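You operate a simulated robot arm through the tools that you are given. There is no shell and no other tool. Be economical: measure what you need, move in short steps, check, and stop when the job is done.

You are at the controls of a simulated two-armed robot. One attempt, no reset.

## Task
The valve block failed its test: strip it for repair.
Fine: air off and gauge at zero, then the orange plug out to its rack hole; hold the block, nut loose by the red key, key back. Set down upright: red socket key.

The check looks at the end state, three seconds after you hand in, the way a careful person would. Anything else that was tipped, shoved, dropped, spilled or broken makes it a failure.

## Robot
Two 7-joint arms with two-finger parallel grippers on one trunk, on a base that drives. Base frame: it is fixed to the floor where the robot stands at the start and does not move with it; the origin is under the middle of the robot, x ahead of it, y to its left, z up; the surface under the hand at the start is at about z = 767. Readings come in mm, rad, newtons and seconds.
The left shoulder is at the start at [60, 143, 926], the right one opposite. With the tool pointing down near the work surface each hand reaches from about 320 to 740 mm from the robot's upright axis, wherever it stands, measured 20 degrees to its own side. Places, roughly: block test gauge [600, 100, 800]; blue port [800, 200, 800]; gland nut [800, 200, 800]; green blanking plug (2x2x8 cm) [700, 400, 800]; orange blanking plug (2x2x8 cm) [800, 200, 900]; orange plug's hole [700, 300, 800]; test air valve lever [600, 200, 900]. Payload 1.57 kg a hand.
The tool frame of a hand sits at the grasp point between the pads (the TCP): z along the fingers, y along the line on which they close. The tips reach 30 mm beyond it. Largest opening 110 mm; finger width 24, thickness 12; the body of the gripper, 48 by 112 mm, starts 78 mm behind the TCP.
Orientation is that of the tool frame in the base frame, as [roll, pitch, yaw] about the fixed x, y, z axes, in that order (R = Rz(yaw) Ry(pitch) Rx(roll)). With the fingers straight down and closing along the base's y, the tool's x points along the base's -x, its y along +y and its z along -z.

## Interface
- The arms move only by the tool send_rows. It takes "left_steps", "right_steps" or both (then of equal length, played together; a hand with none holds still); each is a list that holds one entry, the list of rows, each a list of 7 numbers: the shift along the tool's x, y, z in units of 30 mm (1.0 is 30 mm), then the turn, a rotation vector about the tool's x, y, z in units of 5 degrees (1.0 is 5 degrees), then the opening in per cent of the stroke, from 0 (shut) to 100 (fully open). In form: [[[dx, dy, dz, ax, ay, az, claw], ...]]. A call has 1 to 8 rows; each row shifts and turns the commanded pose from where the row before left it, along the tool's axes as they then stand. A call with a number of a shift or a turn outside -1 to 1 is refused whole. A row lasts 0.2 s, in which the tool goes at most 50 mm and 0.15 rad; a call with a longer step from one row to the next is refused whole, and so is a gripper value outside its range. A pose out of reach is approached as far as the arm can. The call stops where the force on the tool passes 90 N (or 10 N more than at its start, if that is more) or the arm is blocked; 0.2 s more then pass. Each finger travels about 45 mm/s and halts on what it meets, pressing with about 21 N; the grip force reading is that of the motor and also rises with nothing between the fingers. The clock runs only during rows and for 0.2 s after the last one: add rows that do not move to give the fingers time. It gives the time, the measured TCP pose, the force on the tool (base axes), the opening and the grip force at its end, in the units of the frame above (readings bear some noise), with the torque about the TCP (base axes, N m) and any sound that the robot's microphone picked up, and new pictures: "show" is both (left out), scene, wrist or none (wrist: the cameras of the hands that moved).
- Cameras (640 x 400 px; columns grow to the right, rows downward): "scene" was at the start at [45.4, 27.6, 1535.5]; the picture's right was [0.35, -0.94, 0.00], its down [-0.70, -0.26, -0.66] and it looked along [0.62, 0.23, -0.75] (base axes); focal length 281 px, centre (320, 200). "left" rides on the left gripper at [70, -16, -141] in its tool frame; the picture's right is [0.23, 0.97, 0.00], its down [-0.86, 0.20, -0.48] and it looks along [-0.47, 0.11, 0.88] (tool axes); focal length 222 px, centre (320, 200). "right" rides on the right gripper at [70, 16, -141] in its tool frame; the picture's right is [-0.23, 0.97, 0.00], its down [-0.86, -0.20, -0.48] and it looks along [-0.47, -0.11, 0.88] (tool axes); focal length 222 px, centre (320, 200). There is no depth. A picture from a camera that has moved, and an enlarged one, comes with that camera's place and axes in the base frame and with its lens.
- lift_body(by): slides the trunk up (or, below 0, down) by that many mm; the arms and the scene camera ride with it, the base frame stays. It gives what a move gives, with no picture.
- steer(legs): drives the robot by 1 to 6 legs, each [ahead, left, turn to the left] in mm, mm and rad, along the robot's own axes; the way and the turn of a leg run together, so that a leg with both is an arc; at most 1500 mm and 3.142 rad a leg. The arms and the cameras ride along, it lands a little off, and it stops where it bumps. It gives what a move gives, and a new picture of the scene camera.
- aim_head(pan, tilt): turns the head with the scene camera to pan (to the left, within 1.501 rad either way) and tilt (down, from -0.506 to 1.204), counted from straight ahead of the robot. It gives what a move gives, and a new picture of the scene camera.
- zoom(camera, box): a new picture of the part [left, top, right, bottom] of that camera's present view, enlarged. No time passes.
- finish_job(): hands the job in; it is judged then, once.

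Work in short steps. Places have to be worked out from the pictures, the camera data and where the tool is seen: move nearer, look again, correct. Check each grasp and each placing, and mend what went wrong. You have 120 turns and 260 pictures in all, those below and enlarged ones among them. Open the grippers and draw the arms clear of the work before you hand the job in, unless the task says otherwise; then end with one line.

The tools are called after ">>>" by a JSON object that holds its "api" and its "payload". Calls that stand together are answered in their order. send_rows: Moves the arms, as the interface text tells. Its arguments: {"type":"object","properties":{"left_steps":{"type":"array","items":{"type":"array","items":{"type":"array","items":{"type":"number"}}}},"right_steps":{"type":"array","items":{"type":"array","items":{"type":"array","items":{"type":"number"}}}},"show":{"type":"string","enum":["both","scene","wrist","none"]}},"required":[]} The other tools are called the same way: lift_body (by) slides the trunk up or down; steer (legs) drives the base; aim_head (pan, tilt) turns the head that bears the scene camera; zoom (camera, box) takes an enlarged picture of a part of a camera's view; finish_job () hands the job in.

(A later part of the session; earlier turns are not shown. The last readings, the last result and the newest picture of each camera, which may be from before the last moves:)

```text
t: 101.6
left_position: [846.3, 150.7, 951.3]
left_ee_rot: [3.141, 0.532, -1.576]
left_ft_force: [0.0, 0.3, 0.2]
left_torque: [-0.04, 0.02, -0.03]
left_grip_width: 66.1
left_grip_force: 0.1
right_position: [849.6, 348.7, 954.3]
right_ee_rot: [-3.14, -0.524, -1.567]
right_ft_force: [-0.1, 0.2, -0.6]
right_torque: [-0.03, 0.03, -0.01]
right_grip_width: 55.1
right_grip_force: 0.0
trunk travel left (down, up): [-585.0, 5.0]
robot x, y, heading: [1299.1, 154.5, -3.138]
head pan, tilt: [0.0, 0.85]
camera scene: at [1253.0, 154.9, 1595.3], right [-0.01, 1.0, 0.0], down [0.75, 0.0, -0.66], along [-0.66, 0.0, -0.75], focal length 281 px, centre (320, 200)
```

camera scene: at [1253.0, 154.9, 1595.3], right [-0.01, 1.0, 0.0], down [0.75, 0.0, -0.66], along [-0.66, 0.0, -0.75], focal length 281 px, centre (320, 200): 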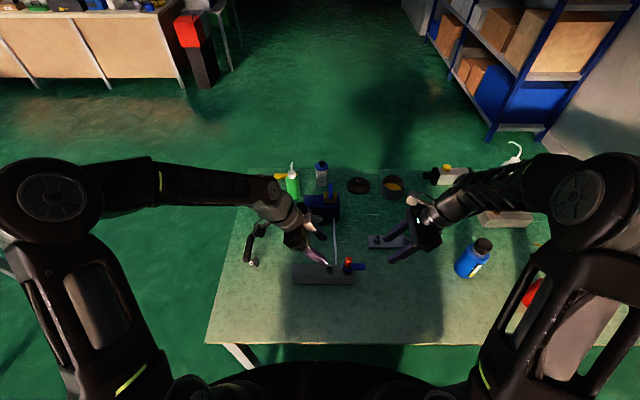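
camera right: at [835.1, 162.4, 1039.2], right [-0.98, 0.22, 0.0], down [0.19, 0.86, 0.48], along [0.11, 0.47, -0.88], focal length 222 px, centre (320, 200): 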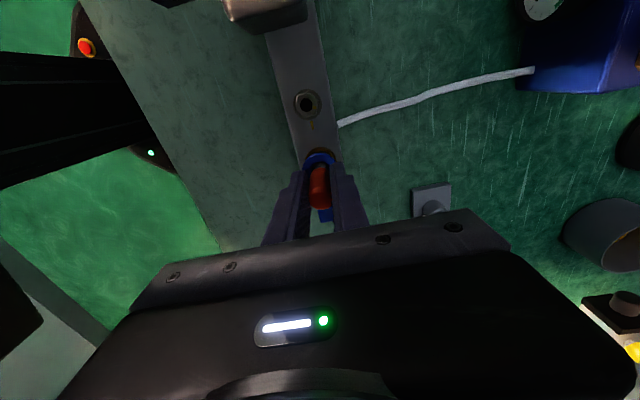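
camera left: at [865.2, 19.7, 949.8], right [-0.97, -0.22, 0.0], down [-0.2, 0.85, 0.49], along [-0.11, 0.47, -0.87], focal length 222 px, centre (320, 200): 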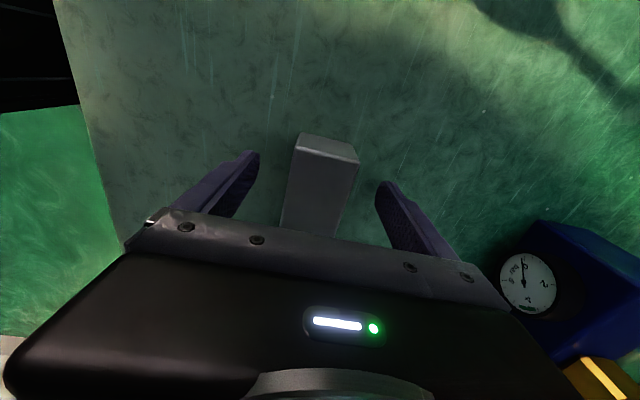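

Both hands lean outward as planned. Move each to a pre-approach 60 mm back along its tool axis.

>>> {"api": "send_rows", "payload": {"right_steps": [[[0.1, -0.07, 0.8, 0, 0, 0, 50], [0.1, 0, 0.8, 0, 0, 0, 50], [0.1, 0, 0.73, 0, 0, 0, 50], [0, 0, 0, 0, 0, 0, 50]]], "left_steps": [[[-0.4, -0.13, 0.4, 0, 0, 0, 60], [-0.4, 0, 0.4, 0, 0, 0, 60], [-0.3, 0, 0.49, 0, 0, 0, 60], [0, 0, 0, 0, 0, 0, 60]]], "show": "both"}}

>>> {"api": "zoom", "payload": {"camera": "left", "box": [220, 60, 420, 220]}}

>>> {"api": "zoom", "payload": {"camera": "right", "box": [220, 40, 420, 200]}}

>>> {"api": "zoom", "payload": {"camera": "scene", "box": [310, 225, 390, 285]}}

```text
t: 102.6
left_position: [851.7, 196.5, 934.3]
left_ee_rot: [3.138, 0.535, -1.578]
left_ft_force: [-0.5, 0.0, 0.2]
left_torque: [0.05, -0.03, -0.04]
left_grip_width: 65.9
left_grip_force: 0.1
right_position: [849.9, 306.1, 900.6]
right_ee_rot: [3.14, -0.525, -1.564]
right_ft_force: [0.0, 0.4, -0.1]
right_torque: [0.02, 0.01, 0.02]
right_grip_width: 55.2
right_grip_force: 0.0
trunk travel left (down, up): [-585.0, 5.0]
robot x, y, heading: [1304.2, 148.2, -3.137]
head pan, tilt: [0.0, 0.85]
camera scene: at [1253.4, 152.4, 1595.3], right [-0.01, 1.0, 0.0], down [0.75, 0.0, -0.66], along [-0.66, 0.0, -0.75], focal length 281 px, centre (320, 200)
camera right: at [835.7, 316.3, 1059.0], right [-0.97, 0.19, -0.11], down [0.19, 0.98, -0.01], along [0.11, -0.03, -0.99], focal length 222 px, centre (320, 200)
camera left: at [868.0, 64.6, 1020.4], right [-0.98, -0.19, -0.11], down [-0.19, 0.49, 0.85], along [-0.11, 0.85, -0.52], focal length 222 px, centre (320, 200)
```

scene: 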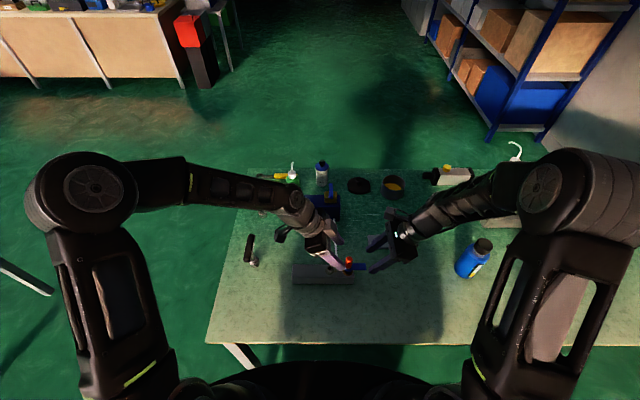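
right: 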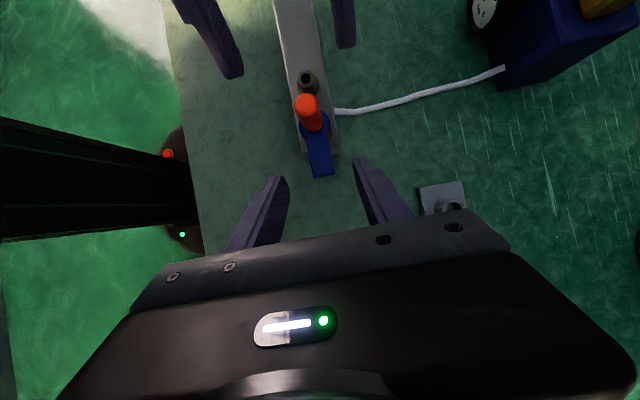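
left: 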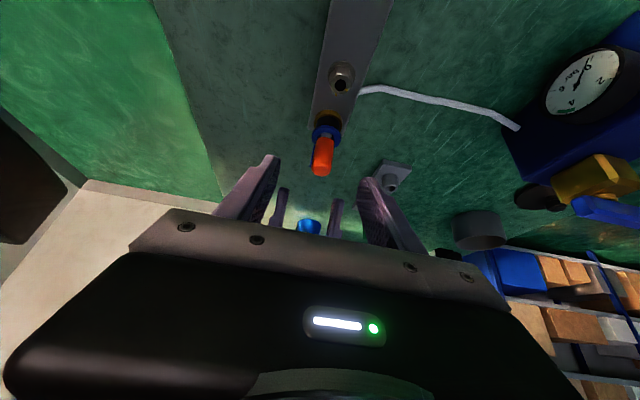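

```text
2.50 times, centred on (320, 140) of left
camera zoom: at [868.0, 64.6, 1020.4], right [-0.98, -0.19, -0.11], down [-0.19, 0.49, 0.85], along [-0.11, 0.85, -0.52], focal length 555 px, centre (320, 350)
```

zoom: 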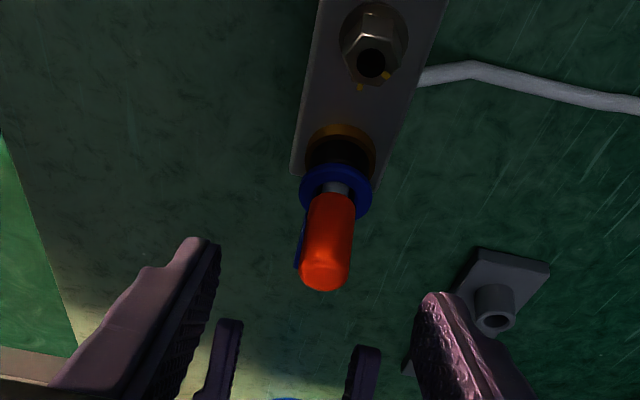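

```text
2.50 times, centred on (320, 120) of right
camera zoom: at [835.7, 316.3, 1059.0], right [-0.97, 0.19, -0.11], down [0.19, 0.98, -0.01], along [0.11, -0.03, -0.99], focal length 555 px, centre (320, 400)
```

zoom: 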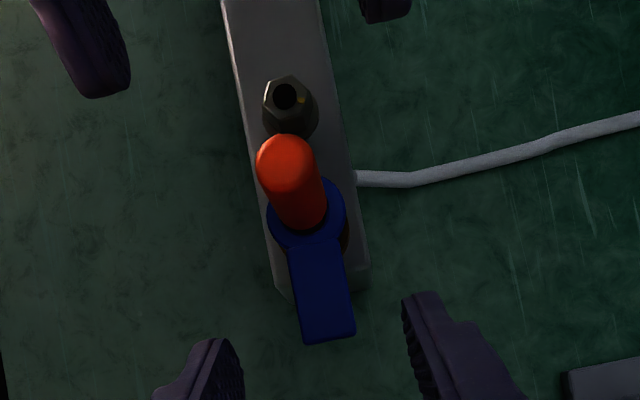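

```text
6.67 times, centred on (350, 255) of scene
camera zoom: at [1253.4, 152.4, 1595.3], right [-0.01, 1.0, 0.0], down [0.75, 0.0, -0.66], along [-0.66, 0.0, -0.75], focal length 1872 px, centre (120, -167)
```

zoom: 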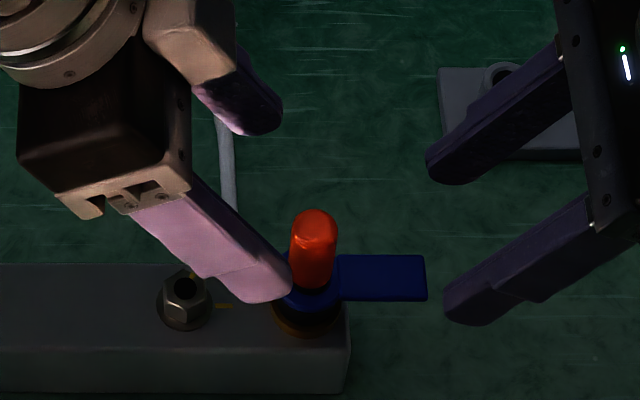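

Both aligned. Right: advance 60 mm along its axis and close on the tab; left: advance 58 mm and close on the plug.

>>> {"api": "send_rows", "payload": {"right_steps": [[[0, -0.05, 0.7, 0, 0, 0, 50], [0, 0, 0.7, 0, 0, 0, 50], [0, 0, 0.6, 0, 0, 0, 50], [0, 0, 0, 0, 0, 0, 10], [0, 0, 0, 0, 0, 0, 10], [0, 0, 0, 0, 0, 0, 10], [0, 0, 0, 0, 0, 0, 10]]], "left_steps": [[[0, 0.04, 0.7, 0, 0, 0, 60], [0, 0, 0.7, 0, 0, 0, 60], [0, 0, 0.5, 0, 0, 0, 60], [0, 0, 0, 0, 0, 0, 60], [0, 0, 0, 0, 0, 0, 60], [0, 0, 0, 0, 0, 0, 60], [0, 0, 0, 0, 0, 0, 60]]], "show": "none"}}

>>> {"api": "zoom", "payload": {"camera": "scene", "box": [310, 225, 390, 285]}}

>>> {"api": "zoom", "payload": {"camera": "left", "box": [220, 60, 420, 220]}}

```text
t: 104.2
left_position: [851.4, 225.2, 884.7]
left_ee_rot: [3.139, 0.534, -1.577]
left_ft_force: [0.3, 0.6, 0.0]
left_torque: [0.02, -0.03, -0.01]
left_grip_width: 65.7
left_grip_force: 0.1
right_position: [851.4, 275.8, 849.2]
right_ee_rot: [3.14, -0.524, -1.567]
right_ft_force: [-2.2, -1.8, 0.9]
right_torque: [-0.05, 0.13, -0.44]
right_grip_width: 21.0
right_grip_force: 20.3
trunk travel left (down, up): [-585.0, 5.0]
robot x, y, heading: [1298.0, 153.8, -3.135]
head pan, tilt: [0.0, 0.85]
```

```text
6.67 times, centred on (350, 255) of scene
camera zoom: at [1252.6, 152.5, 1595.3], right [-0.01, 1.0, 0.0], down [0.75, 0.0, -0.66], along [-0.66, 0.0, -0.75], focal length 1872 px, centre (120, -167)
```

zoom: 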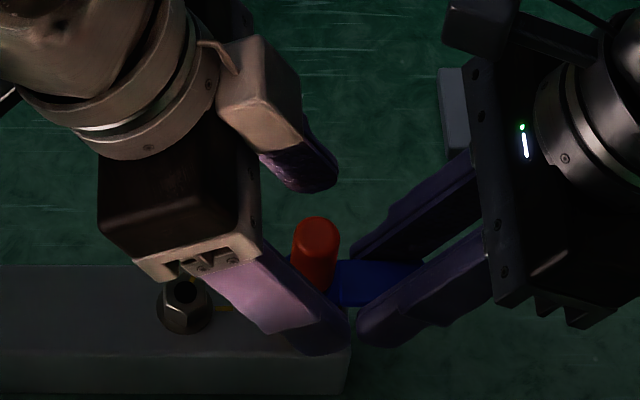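

```text
2.50 times, centred on (320, 140) of left
camera zoom: at [866.2, 92.7, 970.5], right [-0.98, -0.19, -0.11], down [-0.2, 0.49, 0.85], along [-0.11, 0.85, -0.52], focal length 555 px, centre (320, 350)
```

zoom: 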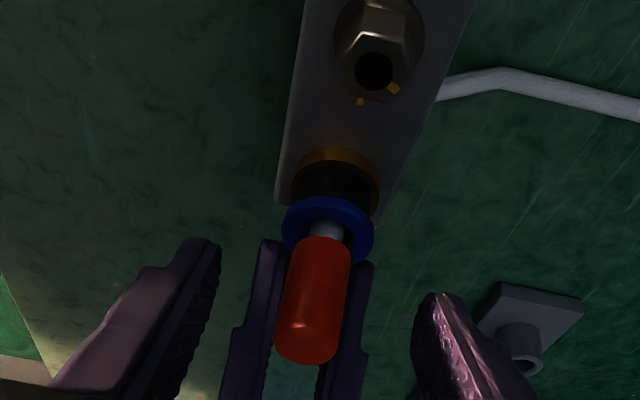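

Clearances look fine. Close the left hand on the plug.

>>> {"api": "send_rows", "payload": {"left_steps": [[[0, 0, 0, 0, 0, 0, 5], [0, 0, 0, 0, 0, 0, 5], [0, 0, 0, 0, 0, 0, 5], [0, 0, 0, 0, 0, 0, 5], [0, 0, 0, 0, 0, 0, 5]]], "show": "none"}}

>>> {"api": "zoom", "payload": {"camera": "left", "box": [220, 60, 420, 220]}}

```text
t: 105.4
left_position: [850.3, 224.8, 884.8]
left_ee_rot: [3.14, 0.535, -1.577]
left_ft_force: [1.7, 0.1, 0.9]
left_torque: [-0.04, -0.2, 0.01]
left_grip_width: 17.6
left_grip_force: 21.1
right_position: [850.8, 275.8, 848.9]
right_ee_rot: [3.14, -0.525, -1.565]
right_ft_force: [-4.9, -1.1, 0.9]
right_torque: [-0.03, 0.09, -0.44]
right_grip_width: 20.9
right_grip_force: 20.9
trunk travel left (down, up): [-585.0, 5.0]
robot x, y, heading: [1300.2, 151.3, -3.135]
head pan, tilt: [0.0, 0.85]
```

```text
2.50 times, centred on (320, 140) of left
camera zoom: at [866.5, 92.7, 970.6], right [-0.98, -0.19, -0.11], down [-0.2, 0.49, 0.85], along [-0.1, 0.85, -0.52], focal length 555 px, centre (320, 350)
```

zoom: 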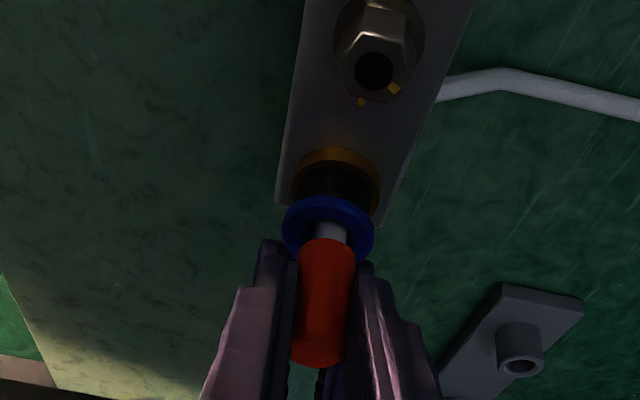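

Plug gripped. Press the collar down 6 mm with the right, then pull the plug up 18 mm with the left.

>>> {"api": "send_rows", "payload": {"right_steps": [[[-0.05, 0, 0.087, 0, 0, 0, 10], [-0.05, 0, 0.087, 0, 0, 0, 10], [0, 0, 0, 0, 0, 0, 10], [0, 0, 0, 0, 0, 0, 10], [0, 0, 0, 0, 0, 0, 10], [0, 0, 0, 0, 0, 0, 10]]], "left_steps": [[[0, 0, 0, 0, 0, 0, 5], [0, 0, 0, 0, 0, 0, 5], [0, 0, 0, 0, 0, 0, 5], [-0.1, 0, -0.172, 0, 0, 0, 5], [-0.1, 0, -0.172, 0, 0, 0, 5], [-0.1, 0, -0.172, 0, 0, 0, 5]]], "show": "none"}}

>>> {"api": "zoom", "payload": {"camera": "left", "box": [220, 60, 420, 220]}}

>>> {"api": "zoom", "payload": {"camera": "scene", "box": [310, 225, 390, 285]}}

```text
t: 106.8
left_position: [849.1, 226.1, 903.5]
left_ee_rot: [3.137, 0.533, -1.577]
left_ft_force: [1.6, 0.5, -0.3]
left_torque: [-0.02, -0.14, 0.04]
left_grip_width: 17.8
left_grip_force: 20.8
right_position: [853.4, 276.0, 841.1]
right_ee_rot: [3.14, -0.524, -1.565]
right_ft_force: [-9.4, 7.2, 17.5]
right_torque: [-0.13, 0.15, -0.26]
right_grip_width: 21.0
right_grip_force: 21.0
trunk travel left (down, up): [-585.0, 5.0]
robot x, y, heading: [1300.3, 154.4, -3.138]
head pan, tilt: [0.0, 0.85]
```

```text
2.50 times, centred on (320, 140) of left
camera zoom: at [865.3, 93.8, 988.8], right [-0.98, -0.19, -0.11], down [-0.19, 0.49, 0.85], along [-0.11, 0.85, -0.52], focal length 555 px, centre (320, 350)
```

zoom: 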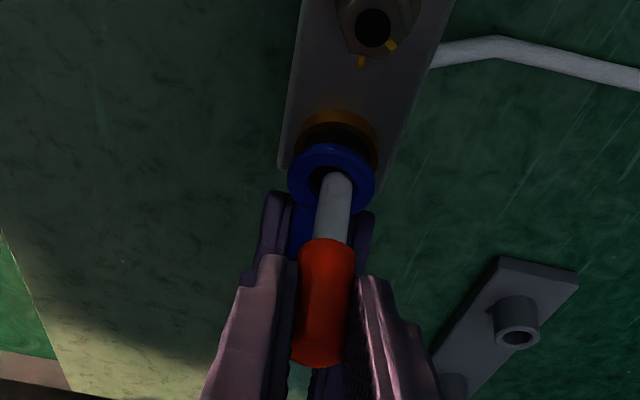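

```text
6.67 times, centred on (350, 255) of scene
camera zoom: at [1253.3, 153.3, 1595.4], right [-0.01, 1.0, 0.0], down [0.75, 0.0, -0.66], along [-0.66, 0.0, -0.75], focal length 1872 px, centre (120, -167)
```

zoom: 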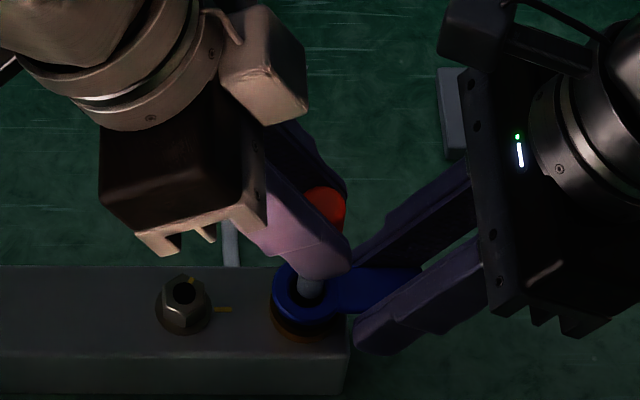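

The plug slides out freely. Pull it out another ~60 mm.

>>> {"api": "send_rows", "payload": {"left_steps": [[[-0.25, 0, -0.43, 0, 0, 0, 5], [-0.25, 0, -0.43, 0, 0, 0, 5], [-0.25, 0, -0.43, 0, 0, 0, 5], [-0.25, 0, -0.43, 0, 0, 0, 5], [-0.25, 0, -0.43, 0, 0, 0, 5]]], "show": "scene"}}

>>> {"api": "zoom", "payload": {"camera": "scene", "box": [300, 215, 400, 285]}}

```text
t: 108.0
left_position: [850.8, 224.5, 977.8]
left_ee_rot: [3.138, 0.534, -1.578]
left_ft_force: [0.3, 0.6, -0.5]
left_torque: [-0.02, -0.03, -0.01]
left_grip_width: 17.7
left_grip_force: 20.8
right_position: [853.0, 275.0, 843.2]
right_ee_rot: [3.141, -0.523, -1.568]
right_ft_force: [-6.8, 6.6, 14.6]
right_torque: [0.0, 0.09, -0.48]
right_grip_width: 21.1
right_grip_force: 20.8
trunk travel left (down, up): [-585.0, 5.0]
robot x, y, heading: [1299.2, 157.6, -3.138]
head pan, tilt: [0.0, 0.85]
camera scene: at [1253.5, 153.1, 1595.3], right [-0.01, 1.0, 0.0], down [0.75, 0.0, -0.66], along [-0.66, 0.0, -0.75], focal length 281 px, centre (320, 200)
```

scene: 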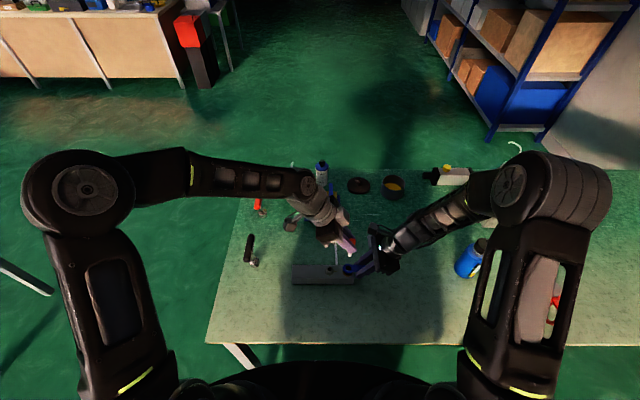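

```text
5.71 times, centred on (350, 250) of scene
camera zoom: at [1253.5, 153.1, 1595.3], right [-0.01, 1.0, 0.0], down [0.75, 0.0, -0.66], along [-0.66, 0.0, -0.75], focal length 1605 px, centre (149, -86)
```

zoom: 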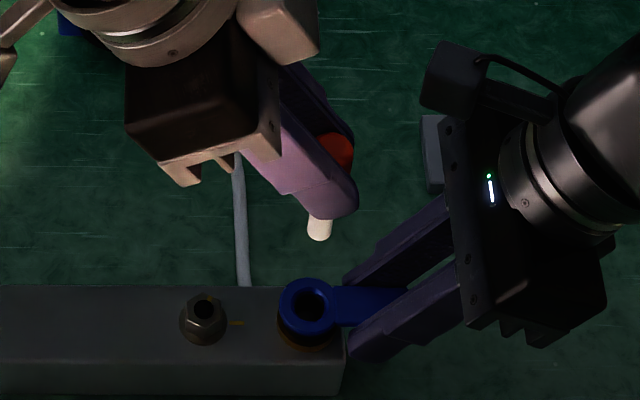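

Plug is out. Ease and open the right hand off the tab and retreat along its axis, then up.

>>> {"api": "send_rows", "payload": {"right_steps": [[[0.1, 0, -0.173, 0, 0, 0, 10], [0, 0, 0, 0, 0, 0, 55], [0, 0, 0, 0, 0, 0, 55], [0, 0, 0, 0, 0, 0, 55], [0, 0, -1, 0, 0, 0, 55], [0, 0, -1, 0, 0, 0, 55], [0.3, 0, -1, 0, 0, 0, 55], [0.3, 0, -1, 0, 0, 0, 55]]], "left_steps": [[[0, 0, 0, 0, 0, 0, 5], [0, 0, 0, 0, 0, 0, 5], [0, 0, 0, 0, 0, 0, 5], [0, 0, 0, 0, 0, 0, 5], [-0.2, 0, -0.35, 0, 0, 0, 5], [-0.2, 0, -0.35, 0, 0, 0, 5], [-0.2, 0, -0.35, 0, 0, 0, 5], [0, 0, 0, 0, 0, 0, 5]]], "show": "none"}}

>>> {"api": "send_rows", "payload": {"right_steps": [[[0.5, 0, -0.9, 0, 0, 0, 55], [0.5, 0, -0.9, 0, 0, 0, 55], [0, 0, -0.6, 0, 0, 0, 55], [0, 0, -0.6, 0, 0, 0, 55], [0, 0, 0, 0, 0, 0, 55]]], "show": "scene"}}

```text
t: 109.8
left_position: [851.1, 224.6, 1014.6]
left_ee_rot: [3.136, 0.535, -1.577]
left_ft_force: [0.2, -0.5, 0.2]
left_torque: [0.02, -0.01, 0.02]
left_grip_width: 17.7
left_grip_force: 21.1
right_position: [855.1, 320.6, 961.2]
right_ee_rot: [3.141, -0.524, -1.566]
right_ft_force: [0.6, -0.5, 0.6]
right_torque: [0.01, -0.03, 0.05]
right_grip_width: 60.8
right_grip_force: 0.1
trunk travel left (down, up): [-585.0, 5.0]
robot x, y, heading: [1299.9, 156.5, -3.142]
head pan, tilt: [0.0, 0.85]
```

```text
t: 111.0
left_position: [850.3, 222.4, 1014.1]
left_ee_rot: [3.14, 0.534, -1.578]
left_ft_force: [-0.4, 0.5, -0.3]
left_torque: [0.01, 0.0, -0.01]
left_grip_width: 17.7
left_grip_force: 21.3
right_position: [850.4, 338.1, 1052.6]
right_ee_rot: [3.141, -0.524, -1.565]
right_ft_force: [-0.4, 0.2, -0.1]
right_torque: [-0.03, 0.03, 0.0]
right_grip_width: 60.5
right_grip_force: 0.0
trunk travel left (down, up): [-585.0, 5.0]
robot x, y, heading: [1299.8, 153.3, -3.134]
head pan, tilt: [0.0, 0.85]
camera scene: at [1252.8, 152.6, 1595.3], right [-0.01, 1.0, 0.0], down [0.75, 0.0, -0.66], along [-0.66, 0.0, -0.75], focal length 281 px, centre (320, 200)
```

scene: 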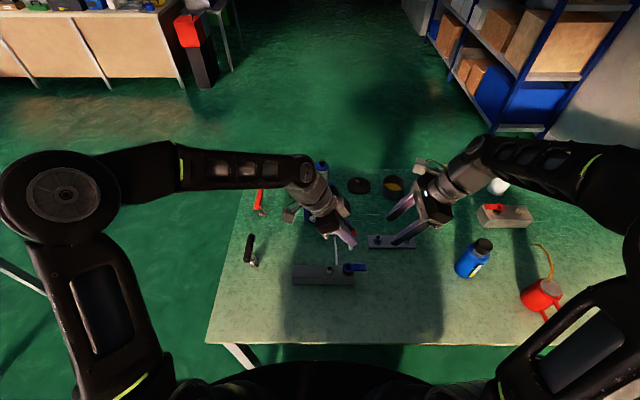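

Shift the base 200 mm to its right so the left hand reaches the rack comfortably.

>>> {"api": "steer", "payload": {"legs": [[0, -190, 0]]}}

>>> {"api": "zoom", "payload": {"camera": "scene", "box": [270, 205, 370, 275]}}

```text
t: 112.5
left_position: [849.3, 415.9, 1013.2]
left_ee_rot: [3.139, 0.533, -1.575]
left_ft_force: [0.0, -0.4, -0.4]
left_torque: [-0.01, 0.0, 0.01]
left_grip_width: 17.7
left_grip_force: 21.2
right_position: [849.8, 529.7, 1052.4]
right_ee_rot: [3.141, -0.522, -1.563]
right_ft_force: [0.5, 0.1, 0.2]
right_torque: [0.0, -0.01, 0.01]
right_grip_width: 60.4
right_grip_force: 0.0
trunk travel left (down, up): [-585.0, 5.0]
robot x, y, heading: [1304.4, 343.7, -3.129]
head pan, tilt: [0.0, 0.85]
camera scene: at [1251.7, 346.0, 1595.3], right [-0.01, 1.0, 0.0], down [0.75, 0.01, -0.66], along [-0.66, -0.01, -0.75], focal length 281 px, centre (320, 200)
```

scene: 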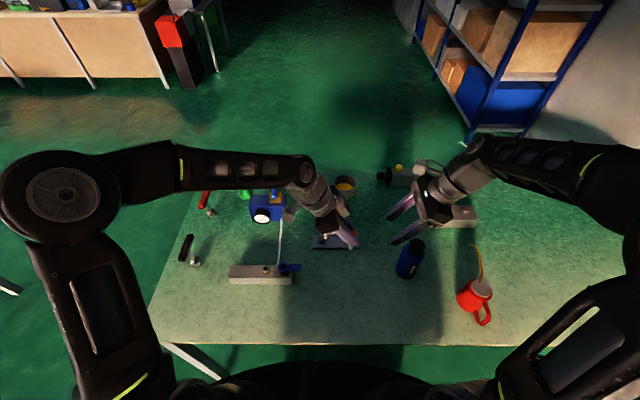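

```text
5.71 times, centred on (320, 240) of scene
camera zoom: at [1251.7, 346.0, 1595.3], right [-0.01, 1.0, 0.0], down [0.75, 0.01, -0.66], along [-0.66, -0.01, -0.75], focal length 1605 px, centre (320, -29)
```

zoom: 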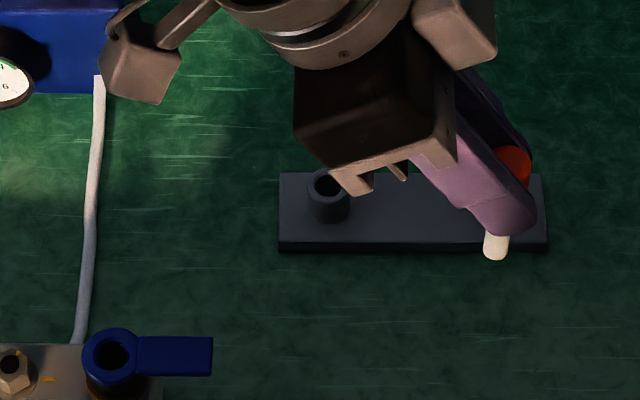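

Hole estimated at (720, 344, rim z≈800); the plug axis sits about 2.5 mm to +y of the TCP. Move above it with the stem end ~34 mm above the rim.

>>> {"api": "send_rows", "payload": {"left_steps": [[[0.425, 0.86, -0.25, 0, 0, 0, 5], [0.425, 0.86, -0.25, 0, 0, 0, 5], [0.425, 0.86, -0.25, 0, 0, 0, 5], [0.425, 0.86, -0.25, 0, 0, 0, 5], [0.425, 0.86, -0.25, 0, 0, 0, 5], [0.587, 0, 0.995, 0, 0, 0, 5], [0.587, 0, 0.995, 0, 0, 0, 5], [0.587, 0, 0.995, 0, 0, 0, 5]]], "show": "wrist"}}

>>> {"api": "zoom", "payload": {"camera": "scene", "box": [290, 210, 370, 270]}}

>>> {"api": "zoom", "payload": {"camera": "left", "box": [220, 60, 420, 220]}}

```text
t: 114.3
left_position: [717.1, 340.5, 910.6]
left_ee_rot: [3.138, 0.531, -1.577]
left_ft_force: [-0.2, -0.2, -0.5]
left_torque: [0.01, 0.01, 0.02]
left_grip_width: 17.7
left_grip_force: 20.9
right_position: [848.5, 528.7, 1052.1]
right_ee_rot: [3.141, -0.523, -1.564]
right_ft_force: [0.4, 0.1, 0.4]
right_torque: [0.05, 0.02, -0.01]
right_grip_width: 60.4
right_grip_force: 0.1
trunk travel left (down, up): [-585.0, 5.0]
robot x, y, heading: [1295.1, 345.2, -3.133]
head pan, tilt: [0.0, 0.85]
camera left: at [733.1, 208.5, 995.9], right [-0.97, -0.19, -0.11], down [-0.2, 0.49, 0.85], along [-0.11, 0.85, -0.52], focal length 222 px, centre (320, 200)
```

left: 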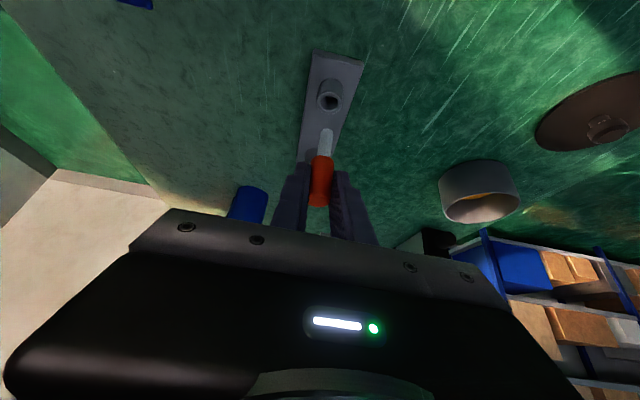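

```text
6.67 times, centred on (330, 240) of scene
camera zoom: at [1251.2, 344.4, 1595.3], right [-0.01, 1.0, 0.0], down [0.75, 0.01, -0.66], along [-0.66, -0.01, -0.75], focal length 1872 px, centre (253, -67)
```

zoom: 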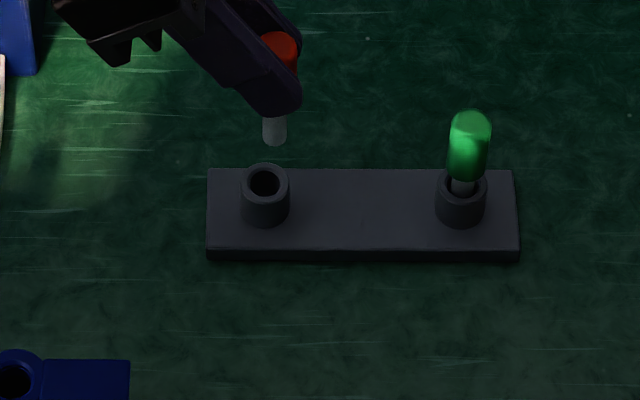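

```text
2.50 times, centred on (320, 140) of left
camera zoom: at [733.1, 208.5, 995.9], right [-0.97, -0.19, -0.11], down [-0.2, 0.49, 0.85], along [-0.11, 0.85, -0.52], focal length 555 px, centre (320, 350)
```

zoom: 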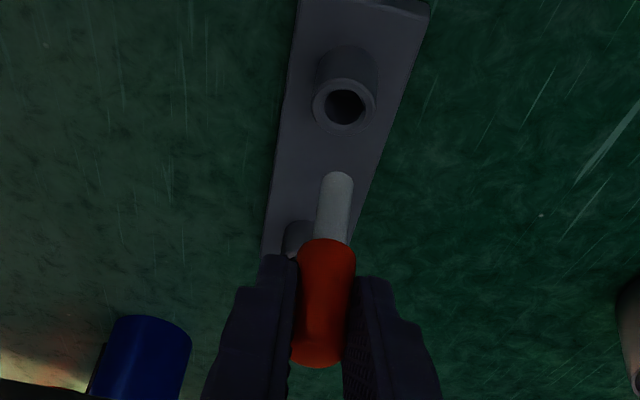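

Stem is about 5 mm +y and 2 mm −x of the hole. Correct and lower to just above the rim.

>>> {"api": "send_rows", "payload": {"left_steps": [[[0.138, -0.067, -0.081, 0, 0, 0, 5], [0.22, 0, 0.373, 0, 0, 0, 5], [0.22, 0, 0.373, 0, 0, 0, 5], [0, 0, 0, 0, 0, 0, 5]]], "show": "none"}}

>>> {"api": "zoom", "payload": {"camera": "scene", "box": [305, 220, 345, 255]}}

>>> {"api": "zoom", "payload": {"camera": "left", "box": [270, 60, 370, 150]}}

```text
t: 115.3
left_position: [722.7, 336.1, 884.8]
left_ee_rot: [3.139, 0.533, -1.576]
left_ft_force: [-0.5, 0.0, -0.8]
left_torque: [-0.02, 0.02, 0.0]
left_grip_width: 17.8
left_grip_force: 21.3
right_position: [849.5, 529.5, 1052.3]
right_ee_rot: [3.14, -0.524, -1.563]
right_ft_force: [0.0, -0.6, 0.1]
right_torque: [0.01, 0.0, -0.02]
right_grip_width: 60.5
right_grip_force: 0.0
trunk travel left (down, up): [-585.0, 5.0]
robot x, y, heading: [1297.7, 345.6, -3.133]
head pan, tilt: [0.0, 0.85]
```

```text
11.43 times, centred on (325, 238) of scene
camera zoom: at [1251.8, 344.5, 1595.3], right [-0.01, 1.0, 0.0], down [0.75, 0.01, -0.66], along [-0.66, -0.01, -0.75], focal length 3209 px, centre (263, -229)
```

zoom: 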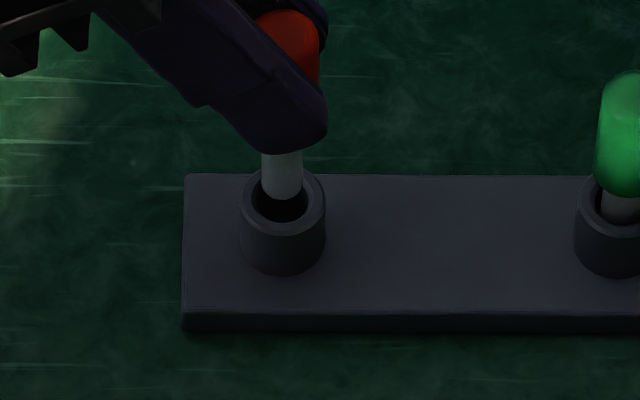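

```text
4.44 times, centred on (320, 105) of left
camera zoom: at [738.0, 203.7, 970.6], right [-0.97, -0.19, -0.11], down [-0.2, 0.49, 0.85], along [-0.11, 0.85, -0.52], focal length 987 px, centre (320, 622)
```

zoom: 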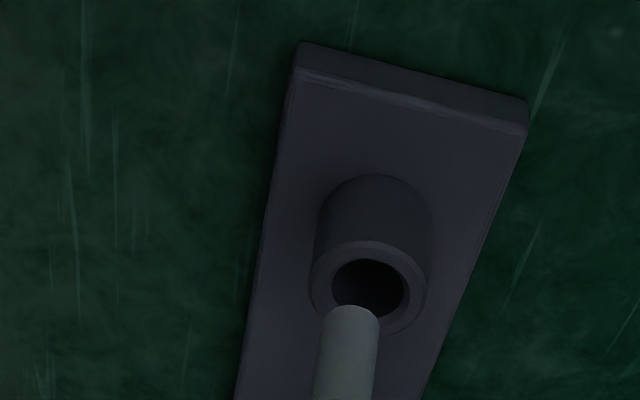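

y is aligned; stem is ~2.5 mm +x. Correct and lower 14 mm into the hole.

>>> {"api": "send_rows", "payload": {"left_steps": [[[0, 0.085, 0, 0, 0, 0, 5], [0, 0, 0, 0, 0, 0, 5], [0.12, 0, 0.2, 0, 0, 0, 5], [0.12, 0, 0.2, 0, 0, 0, 5], [0, 0, 0, 0, 0, 0, 5]]], "show": "none"}}

>>> {"api": "zoom", "payload": {"camera": "scene", "box": [305, 220, 345, 255]}}

>>> {"api": "zoom", "payload": {"camera": "left", "box": [270, 60, 370, 150]}}

```text
t: 116.5
left_position: [719.2, 334.7, 869.4]
left_ee_rot: [3.139, 0.532, -1.575]
left_ft_force: [0.6, 0.5, -0.1]
left_torque: [-0.01, 0.02, -0.01]
left_grip_width: 17.7
left_grip_force: 21.3
right_position: [850.3, 528.0, 1053.7]
right_ee_rot: [3.141, -0.522, -1.565]
right_ft_force: [-1.8, 0.5, 0.1]
right_torque: [-0.03, 0.02, 0.0]
right_grip_width: 60.5
right_grip_force: 0.1
trunk travel left (down, up): [-585.0, 5.0]
robot x, y, heading: [1298.6, 343.0, -3.135]
head pan, tilt: [0.0, 0.85]
```

```text
11.43 times, centred on (325, 238) of scene
camera zoom: at [1251.7, 344.4, 1595.3], right [-0.01, 1.0, 0.0], down [0.75, 0.01, -0.66], along [-0.66, -0.01, -0.75], focal length 3209 px, centre (263, -229)
```

zoom: 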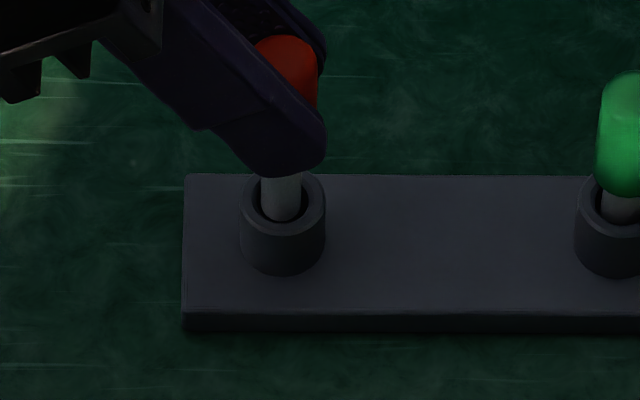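

```text
4.44 times, centred on (320, 105) of left
camera zoom: at [735.4, 203.5, 955.4], right [-0.97, -0.19, -0.11], down [-0.2, 0.49, 0.85], along [-0.11, 0.85, -0.52], focal length 987 px, centre (320, 622)
```

zoom: 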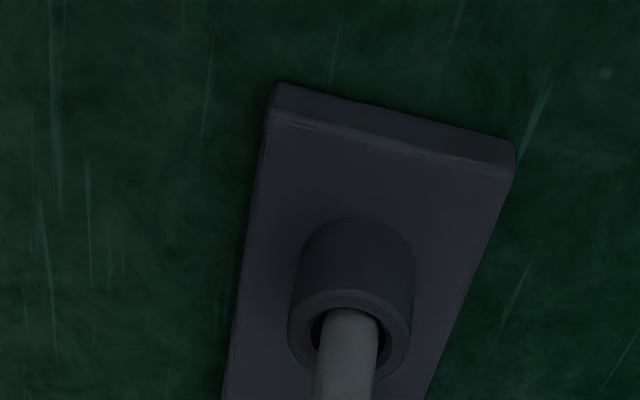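

The stem is entering the hole with no contact force. Continue down ~24 mm.

>>> {"api": "send_rows", "payload": {"left_steps": [[[0.102, 0, 0.172, 0, 0, 0, 5], [0.102, 0, 0.172, 0, 0, 0, 5], [0.102, 0, 0.172, 0, 0, 0, 5], [0.085, 0, 0.143, 0, 0, 0, 5], [0, 0, 0, 0, 0, 0, 5]]], "show": "none"}}

>>> {"api": "zoom", "payload": {"camera": "scene", "box": [305, 220, 345, 255]}}

>>> {"api": "zoom", "payload": {"camera": "left", "box": [270, 90, 370, 180]}}

```text
t: 117.8
left_position: [718.4, 335.1, 847.9]
left_ee_rot: [3.135, 0.534, -1.578]
left_ft_force: [1.1, 1.3, 20.6]
left_torque: [0.32, 0.0, 0.0]
left_grip_width: 17.4
left_grip_force: 21.0
right_position: [851.7, 527.4, 1054.2]
right_ee_rot: [3.14, -0.521, -1.561]
right_ft_force: [0.3, -0.8, 0.0]
right_torque: [-0.04, 0.02, 0.03]
right_grip_width: 60.5
right_grip_force: 0.1
trunk travel left (down, up): [-585.0, 5.0]
robot x, y, heading: [1295.4, 341.2, -3.134]
head pan, tilt: [0.0, 0.85]
```

```text
11.43 times, centred on (325, 238) of scene
camera zoom: at [1254.0, 344.6, 1595.5], right [-0.01, 1.0, 0.0], down [0.75, 0.01, -0.66], along [-0.66, -0.01, -0.75], focal length 3209 px, centre (263, -229)
```

zoom: 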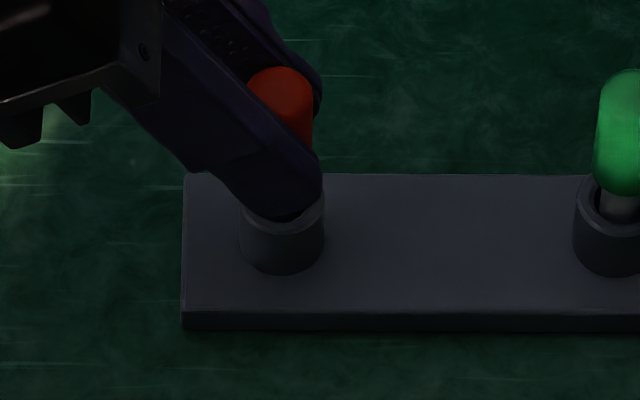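

```text
4.44 times, centred on (320, 135) of left
camera zoom: at [735.4, 202.6, 934.2], right [-0.98, -0.19, -0.11], down [-0.19, 0.49, 0.85], along [-0.11, 0.85, -0.52], focal length 987 px, centre (320, 489)
```

zoom: 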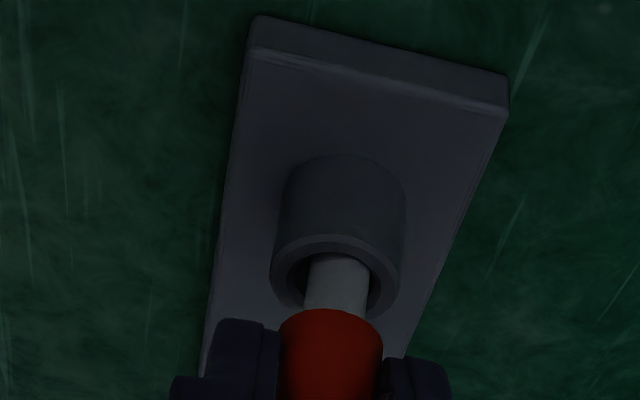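

Bottomed out at the same height as the green plug. Release and retreat.

>>> {"api": "send_rows", "payload": {"left_steps": [[[-0.03, 0, -0.06, 0, 0, 0, 5], [0, 0, 0, 0, 0, 0, 50], [0, 0, 0, 0, 0, 0, 50], [0, 0, 0, 0, 0, 0, 50], [0, 0, -0.7, 0, 0, 0, 50], [0, 0, -1, 0, 0, 0, 50], [0, 0, -1, 0, 0, 0, 50], [-0.5, 0, -0.8, 0, 0, 0, 50]]], "show": "none"}}

>>> {"api": "zoom", "payload": {"camera": "scene", "box": [290, 200, 370, 260]}}

```text
t: 119.5
left_position: [722.1, 293.9, 947.9]
left_ee_rot: [3.139, 0.533, -1.576]
left_ft_force: [-0.4, -0.1, 1.6]
left_torque: [0.02, 0.01, 0.01]
left_grip_width: 55.0
left_grip_force: 0.1
right_position: [850.0, 528.1, 1053.4]
right_ee_rot: [3.141, -0.523, -1.561]
right_ft_force: [0.0, 0.1, -0.3]
right_torque: [-0.02, 0.01, 0.0]
right_grip_width: 60.4
right_grip_force: 0.1
trunk travel left (down, up): [-585.0, 5.0]
robot x, y, heading: [1298.1, 342.2, -3.131]
head pan, tilt: [0.0, 0.85]
```

```text
6.67 times, centred on (330, 230) of scene
camera zoom: at [1252.3, 344.8, 1595.3], right [-0.01, 1.0, 0.0], down [0.75, 0.01, -0.66], along [-0.66, -0.01, -0.75], focal length 1872 px, centre (253, 0)
```

zoom: 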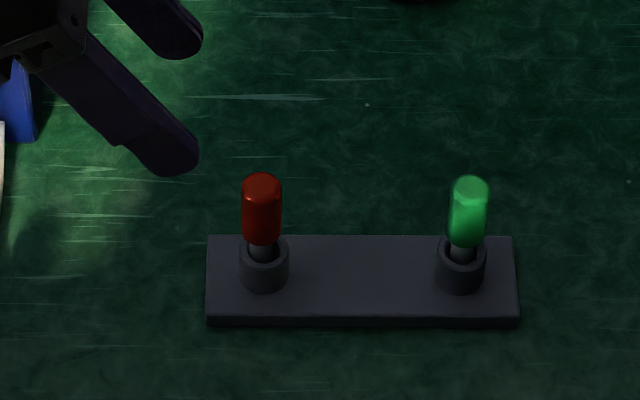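

Orange plug is in its hole beside the green one. Next the key: the left hand takes the red key, the right will hold the block at the port end. Straighten and raise the left hand, and drive back to y≈135.

>>> {"api": "send_rows", "payload": {"left_steps": [[[-0.4, 0, -0.8, 0, 1, 0, 90], [-0.3, 0, -0.8, 0, 1, 0, 90], [0, 0, -0.3, 0, 1, 0, 90], [0, 0, 0, 0, 1, 0, 90], [0, 0, 0, 0, 1, 0, 90], [0, 0, 0, 0, 1, 0, 90], [0, 0, 0, 0, 0.1, 0, 90]]], "show": "none"}}

>>> {"api": "steer", "payload": {"legs": [[0, 210, 0]]}}

>>> {"api": "send_rows", "payload": {"left_steps": [[[0, 0, 0, 0, 0, -1, 90], [0, 0, 0, 0, 0, -1, 90], [0, 0, 0, 0, 0, -1, 90], [0, 0, 0, 0, 0, -1, 90], [0, 0, 0, 0, 0, -1, 90], [0, 0, 0, 0, 0, -1, 90], [0, 0, 0, 0, 0, -1, 90], [0, 0, 0, 0, 0, -1, 90]]], "show": "none"}}

>>> {"api": "send_rows", "payload": {"left_steps": [[[0, 0, 0, 0, 0, -1, 90], [0, 0, 0, 0, 0, -1, 90], [0, 0, 0, 0, 0, -1, 90], [0, 0, 0, 0, 0, -1, 90], [0, 0, 0, 0, 0, -1, 90], [0, 0, 0, 0, 0, -1, 90], [0, 0, 0, 0, 0, -1, 90], [0, 0, 0, 0, 0, -1, 90]]], "show": "both"}}

```text
t: 121.2
left_position: [720.2, 288.4, 1007.1]
left_ee_rot: [3.139, 0.0, -1.572]
left_ft_force: [-1.0, 0.3, 0.1]
left_torque: [0.01, 0.02, 0.01]
left_grip_width: 98.8
left_grip_force: 0.0
right_position: [850.4, 528.1, 1053.4]
right_ee_rot: [3.14, -0.522, -1.562]
right_ft_force: [-0.1, -0.5, -0.5]
right_torque: [0.01, 0.0, -0.01]
right_grip_width: 60.4
right_grip_force: 0.1
trunk travel left (down, up): [-585.0, 5.0]
robot x, y, heading: [1296.9, 346.1, -3.135]
head pan, tilt: [0.0, 0.85]
```

```text
t: 122.8
left_position: [723.2, 66.0, 1005.9]
left_ee_rot: [3.137, 0.001, -1.564]
left_ft_force: [0.9, 0.2, 0.2]
left_torque: [0.04, -0.01, 0.02]
left_grip_width: 98.8
left_grip_force: 0.0
right_position: [850.8, 307.7, 1053.6]
right_ee_rot: [-3.141, -0.522, -1.554]
right_ft_force: [0.0, -0.4, -0.1]
right_torque: [0.02, 0.02, 0.03]
right_grip_width: 60.5
right_grip_force: 0.1
trunk travel left (down, up): [-585.0, 5.0]
robot x, y, heading: [1302.8, 128.7, -3.125]
head pan, tilt: [0.0, 0.85]
camera scene: at [1254.5, 127.0, 1595.3], right [-0.02, 1.0, 0.0], down [0.75, 0.01, -0.66], along [-0.66, -0.01, -0.75], focal length 281 px, centre (320, 200)
```

scene: 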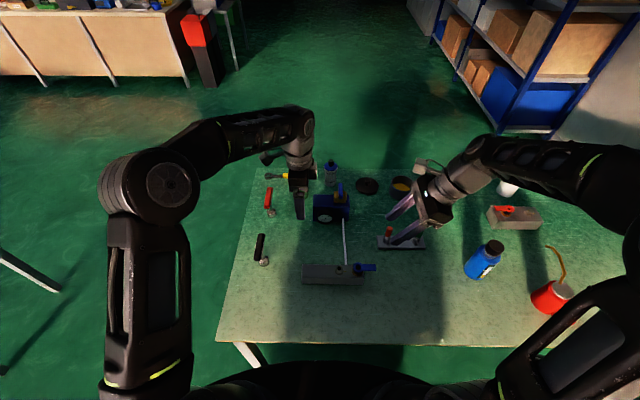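

```text
t: 124.6
left_position: [723.9, 66.8, 1006.9]
left_ee_rot: [-3.142, 0.002, -0.863]
left_ft_force: [0.4, -0.1, 0.4]
left_torque: [0.04, -0.01, 0.01]
left_grip_width: 98.7
left_grip_force: 0.0
right_position: [850.3, 309.5, 1054.1]
right_ee_rot: [-3.141, -0.524, -1.554]
right_ft_force: [-0.4, 0.3, -0.2]
right_torque: [0.02, 0.02, 0.04]
right_grip_width: 60.6
right_grip_force: 0.1
trunk travel left (down, up): [-585.0, 5.0]
robot x, y, heading: [1304.4, 128.2, -3.126]
head pan, tilt: [0.0, 0.85]
```

```text
t: 126.4
left_position: [723.7, 66.2, 1007.3]
left_ee_rot: [-3.141, 0.003, -0.165]
left_ft_force: [-0.1, -0.2, -0.3]
left_torque: [-0.01, 0.0, 0.01]
left_grip_width: 99.0
left_grip_force: 0.0
right_position: [850.1, 309.2, 1053.2]
right_ee_rot: [3.14, -0.522, -1.553]
right_ft_force: [-0.9, -0.3, -1.3]
right_torque: [0.01, -0.04, 0.0]
right_grip_width: 60.5
right_grip_force: 0.0
trunk travel left (down, up): [-585.0, 5.0]
robot x, y, heading: [1299.0, 132.3, -3.13]
head pan, tilt: [0.0, 0.85]
camera scene: at [1254.4, 128.5, 1595.3], right [-0.02, 1.0, 0.0], down [0.75, 0.01, -0.66], along [-0.66, -0.01, -0.75], focal length 281 px, centre (320, 200)
camera left: at [794.7, 70.8, 1146.9], right [0.06, -1.0, 0.0], down [-0.88, -0.06, 0.48], along [-0.48, -0.03, -0.88], focal length 222 px, centre (320, 200)
```

scene: 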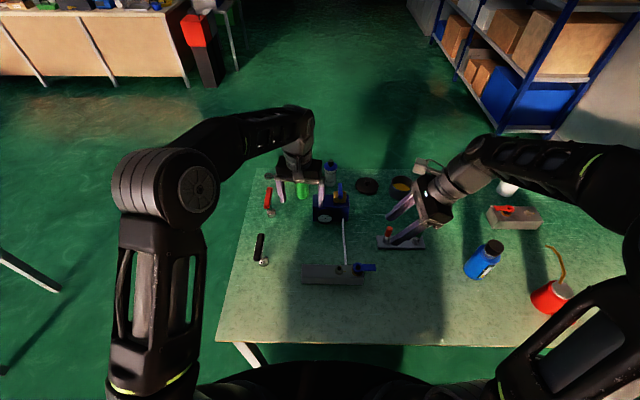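
left: 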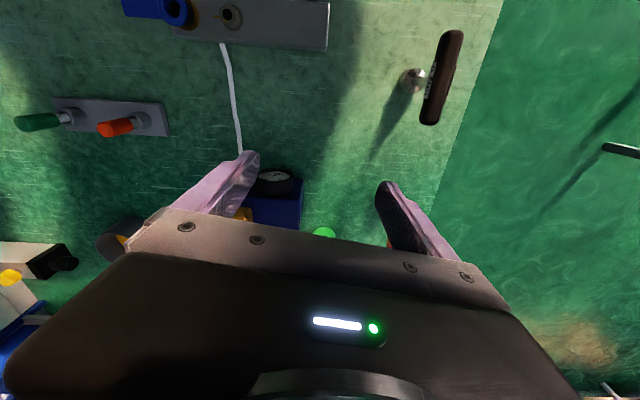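

Now move the left hand over the red key (≈600,−63), finishing its rotation.

>>> {"api": "send_rows", "payload": {"left_steps": [[[0, 0, 0, 0, 0, -1, 90], [0, 0, 0, 0, 0, -0.9, 90], [-0.5, 0.86, 0.3, 0, 0, 0, 90], [-0.7, 0.86, 0.4, 0, 0, 0, 90], [-0.7, 0.86, 0.4, 0, 0, 0, 90], [-0.7, 0.86, 0.5, 0, 0, 0, 70], [-0.7, 0.86, 0.5, 0, 0, 0, 70], [0, 0, 0, 0, 0, 0, 70]]], "show": "wrist"}}

>>> {"api": "zoom", "payload": {"camera": "scene", "box": [230, 160, 310, 230]}}

```text
t: 128.2
left_position: [621.6, -61.6, 941.2]
left_ee_rot: [3.141, 0.004, -0.001]
left_ft_force: [0.3, 0.0, 0.6]
left_torque: [-0.01, 0.04, 0.0]
left_grip_width: 76.7
left_grip_force: 0.1
right_position: [850.4, 308.8, 1052.3]
right_ee_rot: [3.14, -0.525, -1.553]
right_ft_force: [0.9, 0.1, 0.1]
right_torque: [-0.02, 0.03, 0.04]
right_grip_width: 60.3
right_grip_force: 0.0
trunk travel left (down, up): [-585.0, 5.0]
robot x, y, heading: [1302.1, 129.1, -3.121]
head pan, tilt: [0.0, 0.85]
camera left: at [692.0, -45.6, 1081.8], right [0.22, -0.97, 0.0], down [-0.85, -0.2, 0.48], along [-0.47, -0.11, -0.88], focal length 222 px, centre (320, 200)
```

left: 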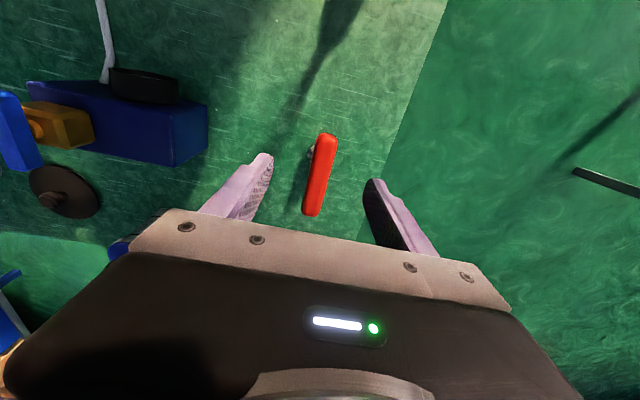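

```text
5.71 times, centred on (270, 195) of scene
camera zoom: at [1255.1, 128.9, 1595.3], right [-0.02, 1.0, 0.0], down [0.75, 0.01, -0.66], along [-0.66, -0.01, -0.75], focal length 1605 px, centre (606, 229)
```

zoom: 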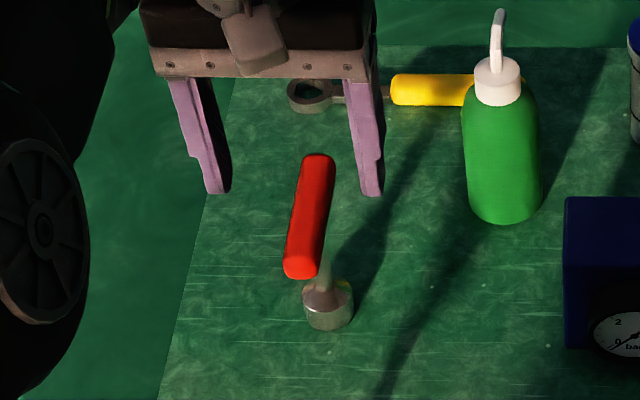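

Handle runs along x, centred ≈(606,−64), top z≈872. Lower over it to z≈866 with slight yaw, and close.

>>> {"api": "send_rows", "payload": {"left_steps": [[[-0.26, 0.06, 0.8, 0, 0, -0.45, 70], [-0.26, 0, 0.8, 0, 0, 0, 70], [0, 0, 0.9, 0, 0, 0, 70], [0, 0, 0, 0, 0, 0, 70]]], "show": "wrist"}}

>>> {"api": "zoom", "payload": {"camera": "scene", "box": [230, 160, 310, 230]}}

```text
t: 129.2
left_position: [605.5, -65.1, 865.9]
left_ee_rot: [-3.141, 0.001, 0.037]
left_ft_force: [-0.1, -0.8, 0.2]
left_torque: [0.0, -0.03, 0.01]
left_grip_width: 77.0
left_grip_force: 0.1
right_position: [849.6, 308.0, 1053.4]
right_ee_rot: [3.142, -0.523, -1.554]
right_ft_force: [0.5, 0.9, -0.8]
right_torque: [0.01, 0.0, -0.03]
right_grip_width: 60.4
right_grip_force: 0.1
trunk travel left (down, up): [-585.0, 5.0]
robot x, y, heading: [1299.7, 126.1, -3.125]
head pan, tilt: [0.0, 0.85]
camera left: at [675.6, -46.0, 1007.2], right [0.26, -0.96, 0.0], down [-0.85, -0.23, 0.48], along [-0.46, -0.13, -0.88], focal length 222 px, centre (320, 200)
```

left: 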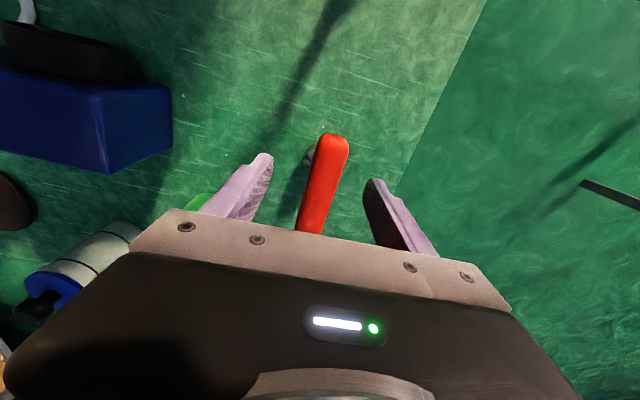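

```text
5.71 times, centred on (270, 195) of scene
camera zoom: at [1254.6, 128.6, 1595.3], right [-0.02, 1.0, 0.0], down [0.75, 0.01, -0.66], along [-0.66, -0.01, -0.75], focal length 1605 px, centre (606, 229)
```

zoom: 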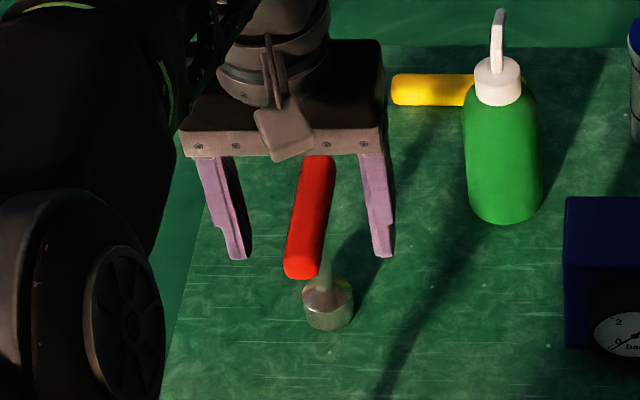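

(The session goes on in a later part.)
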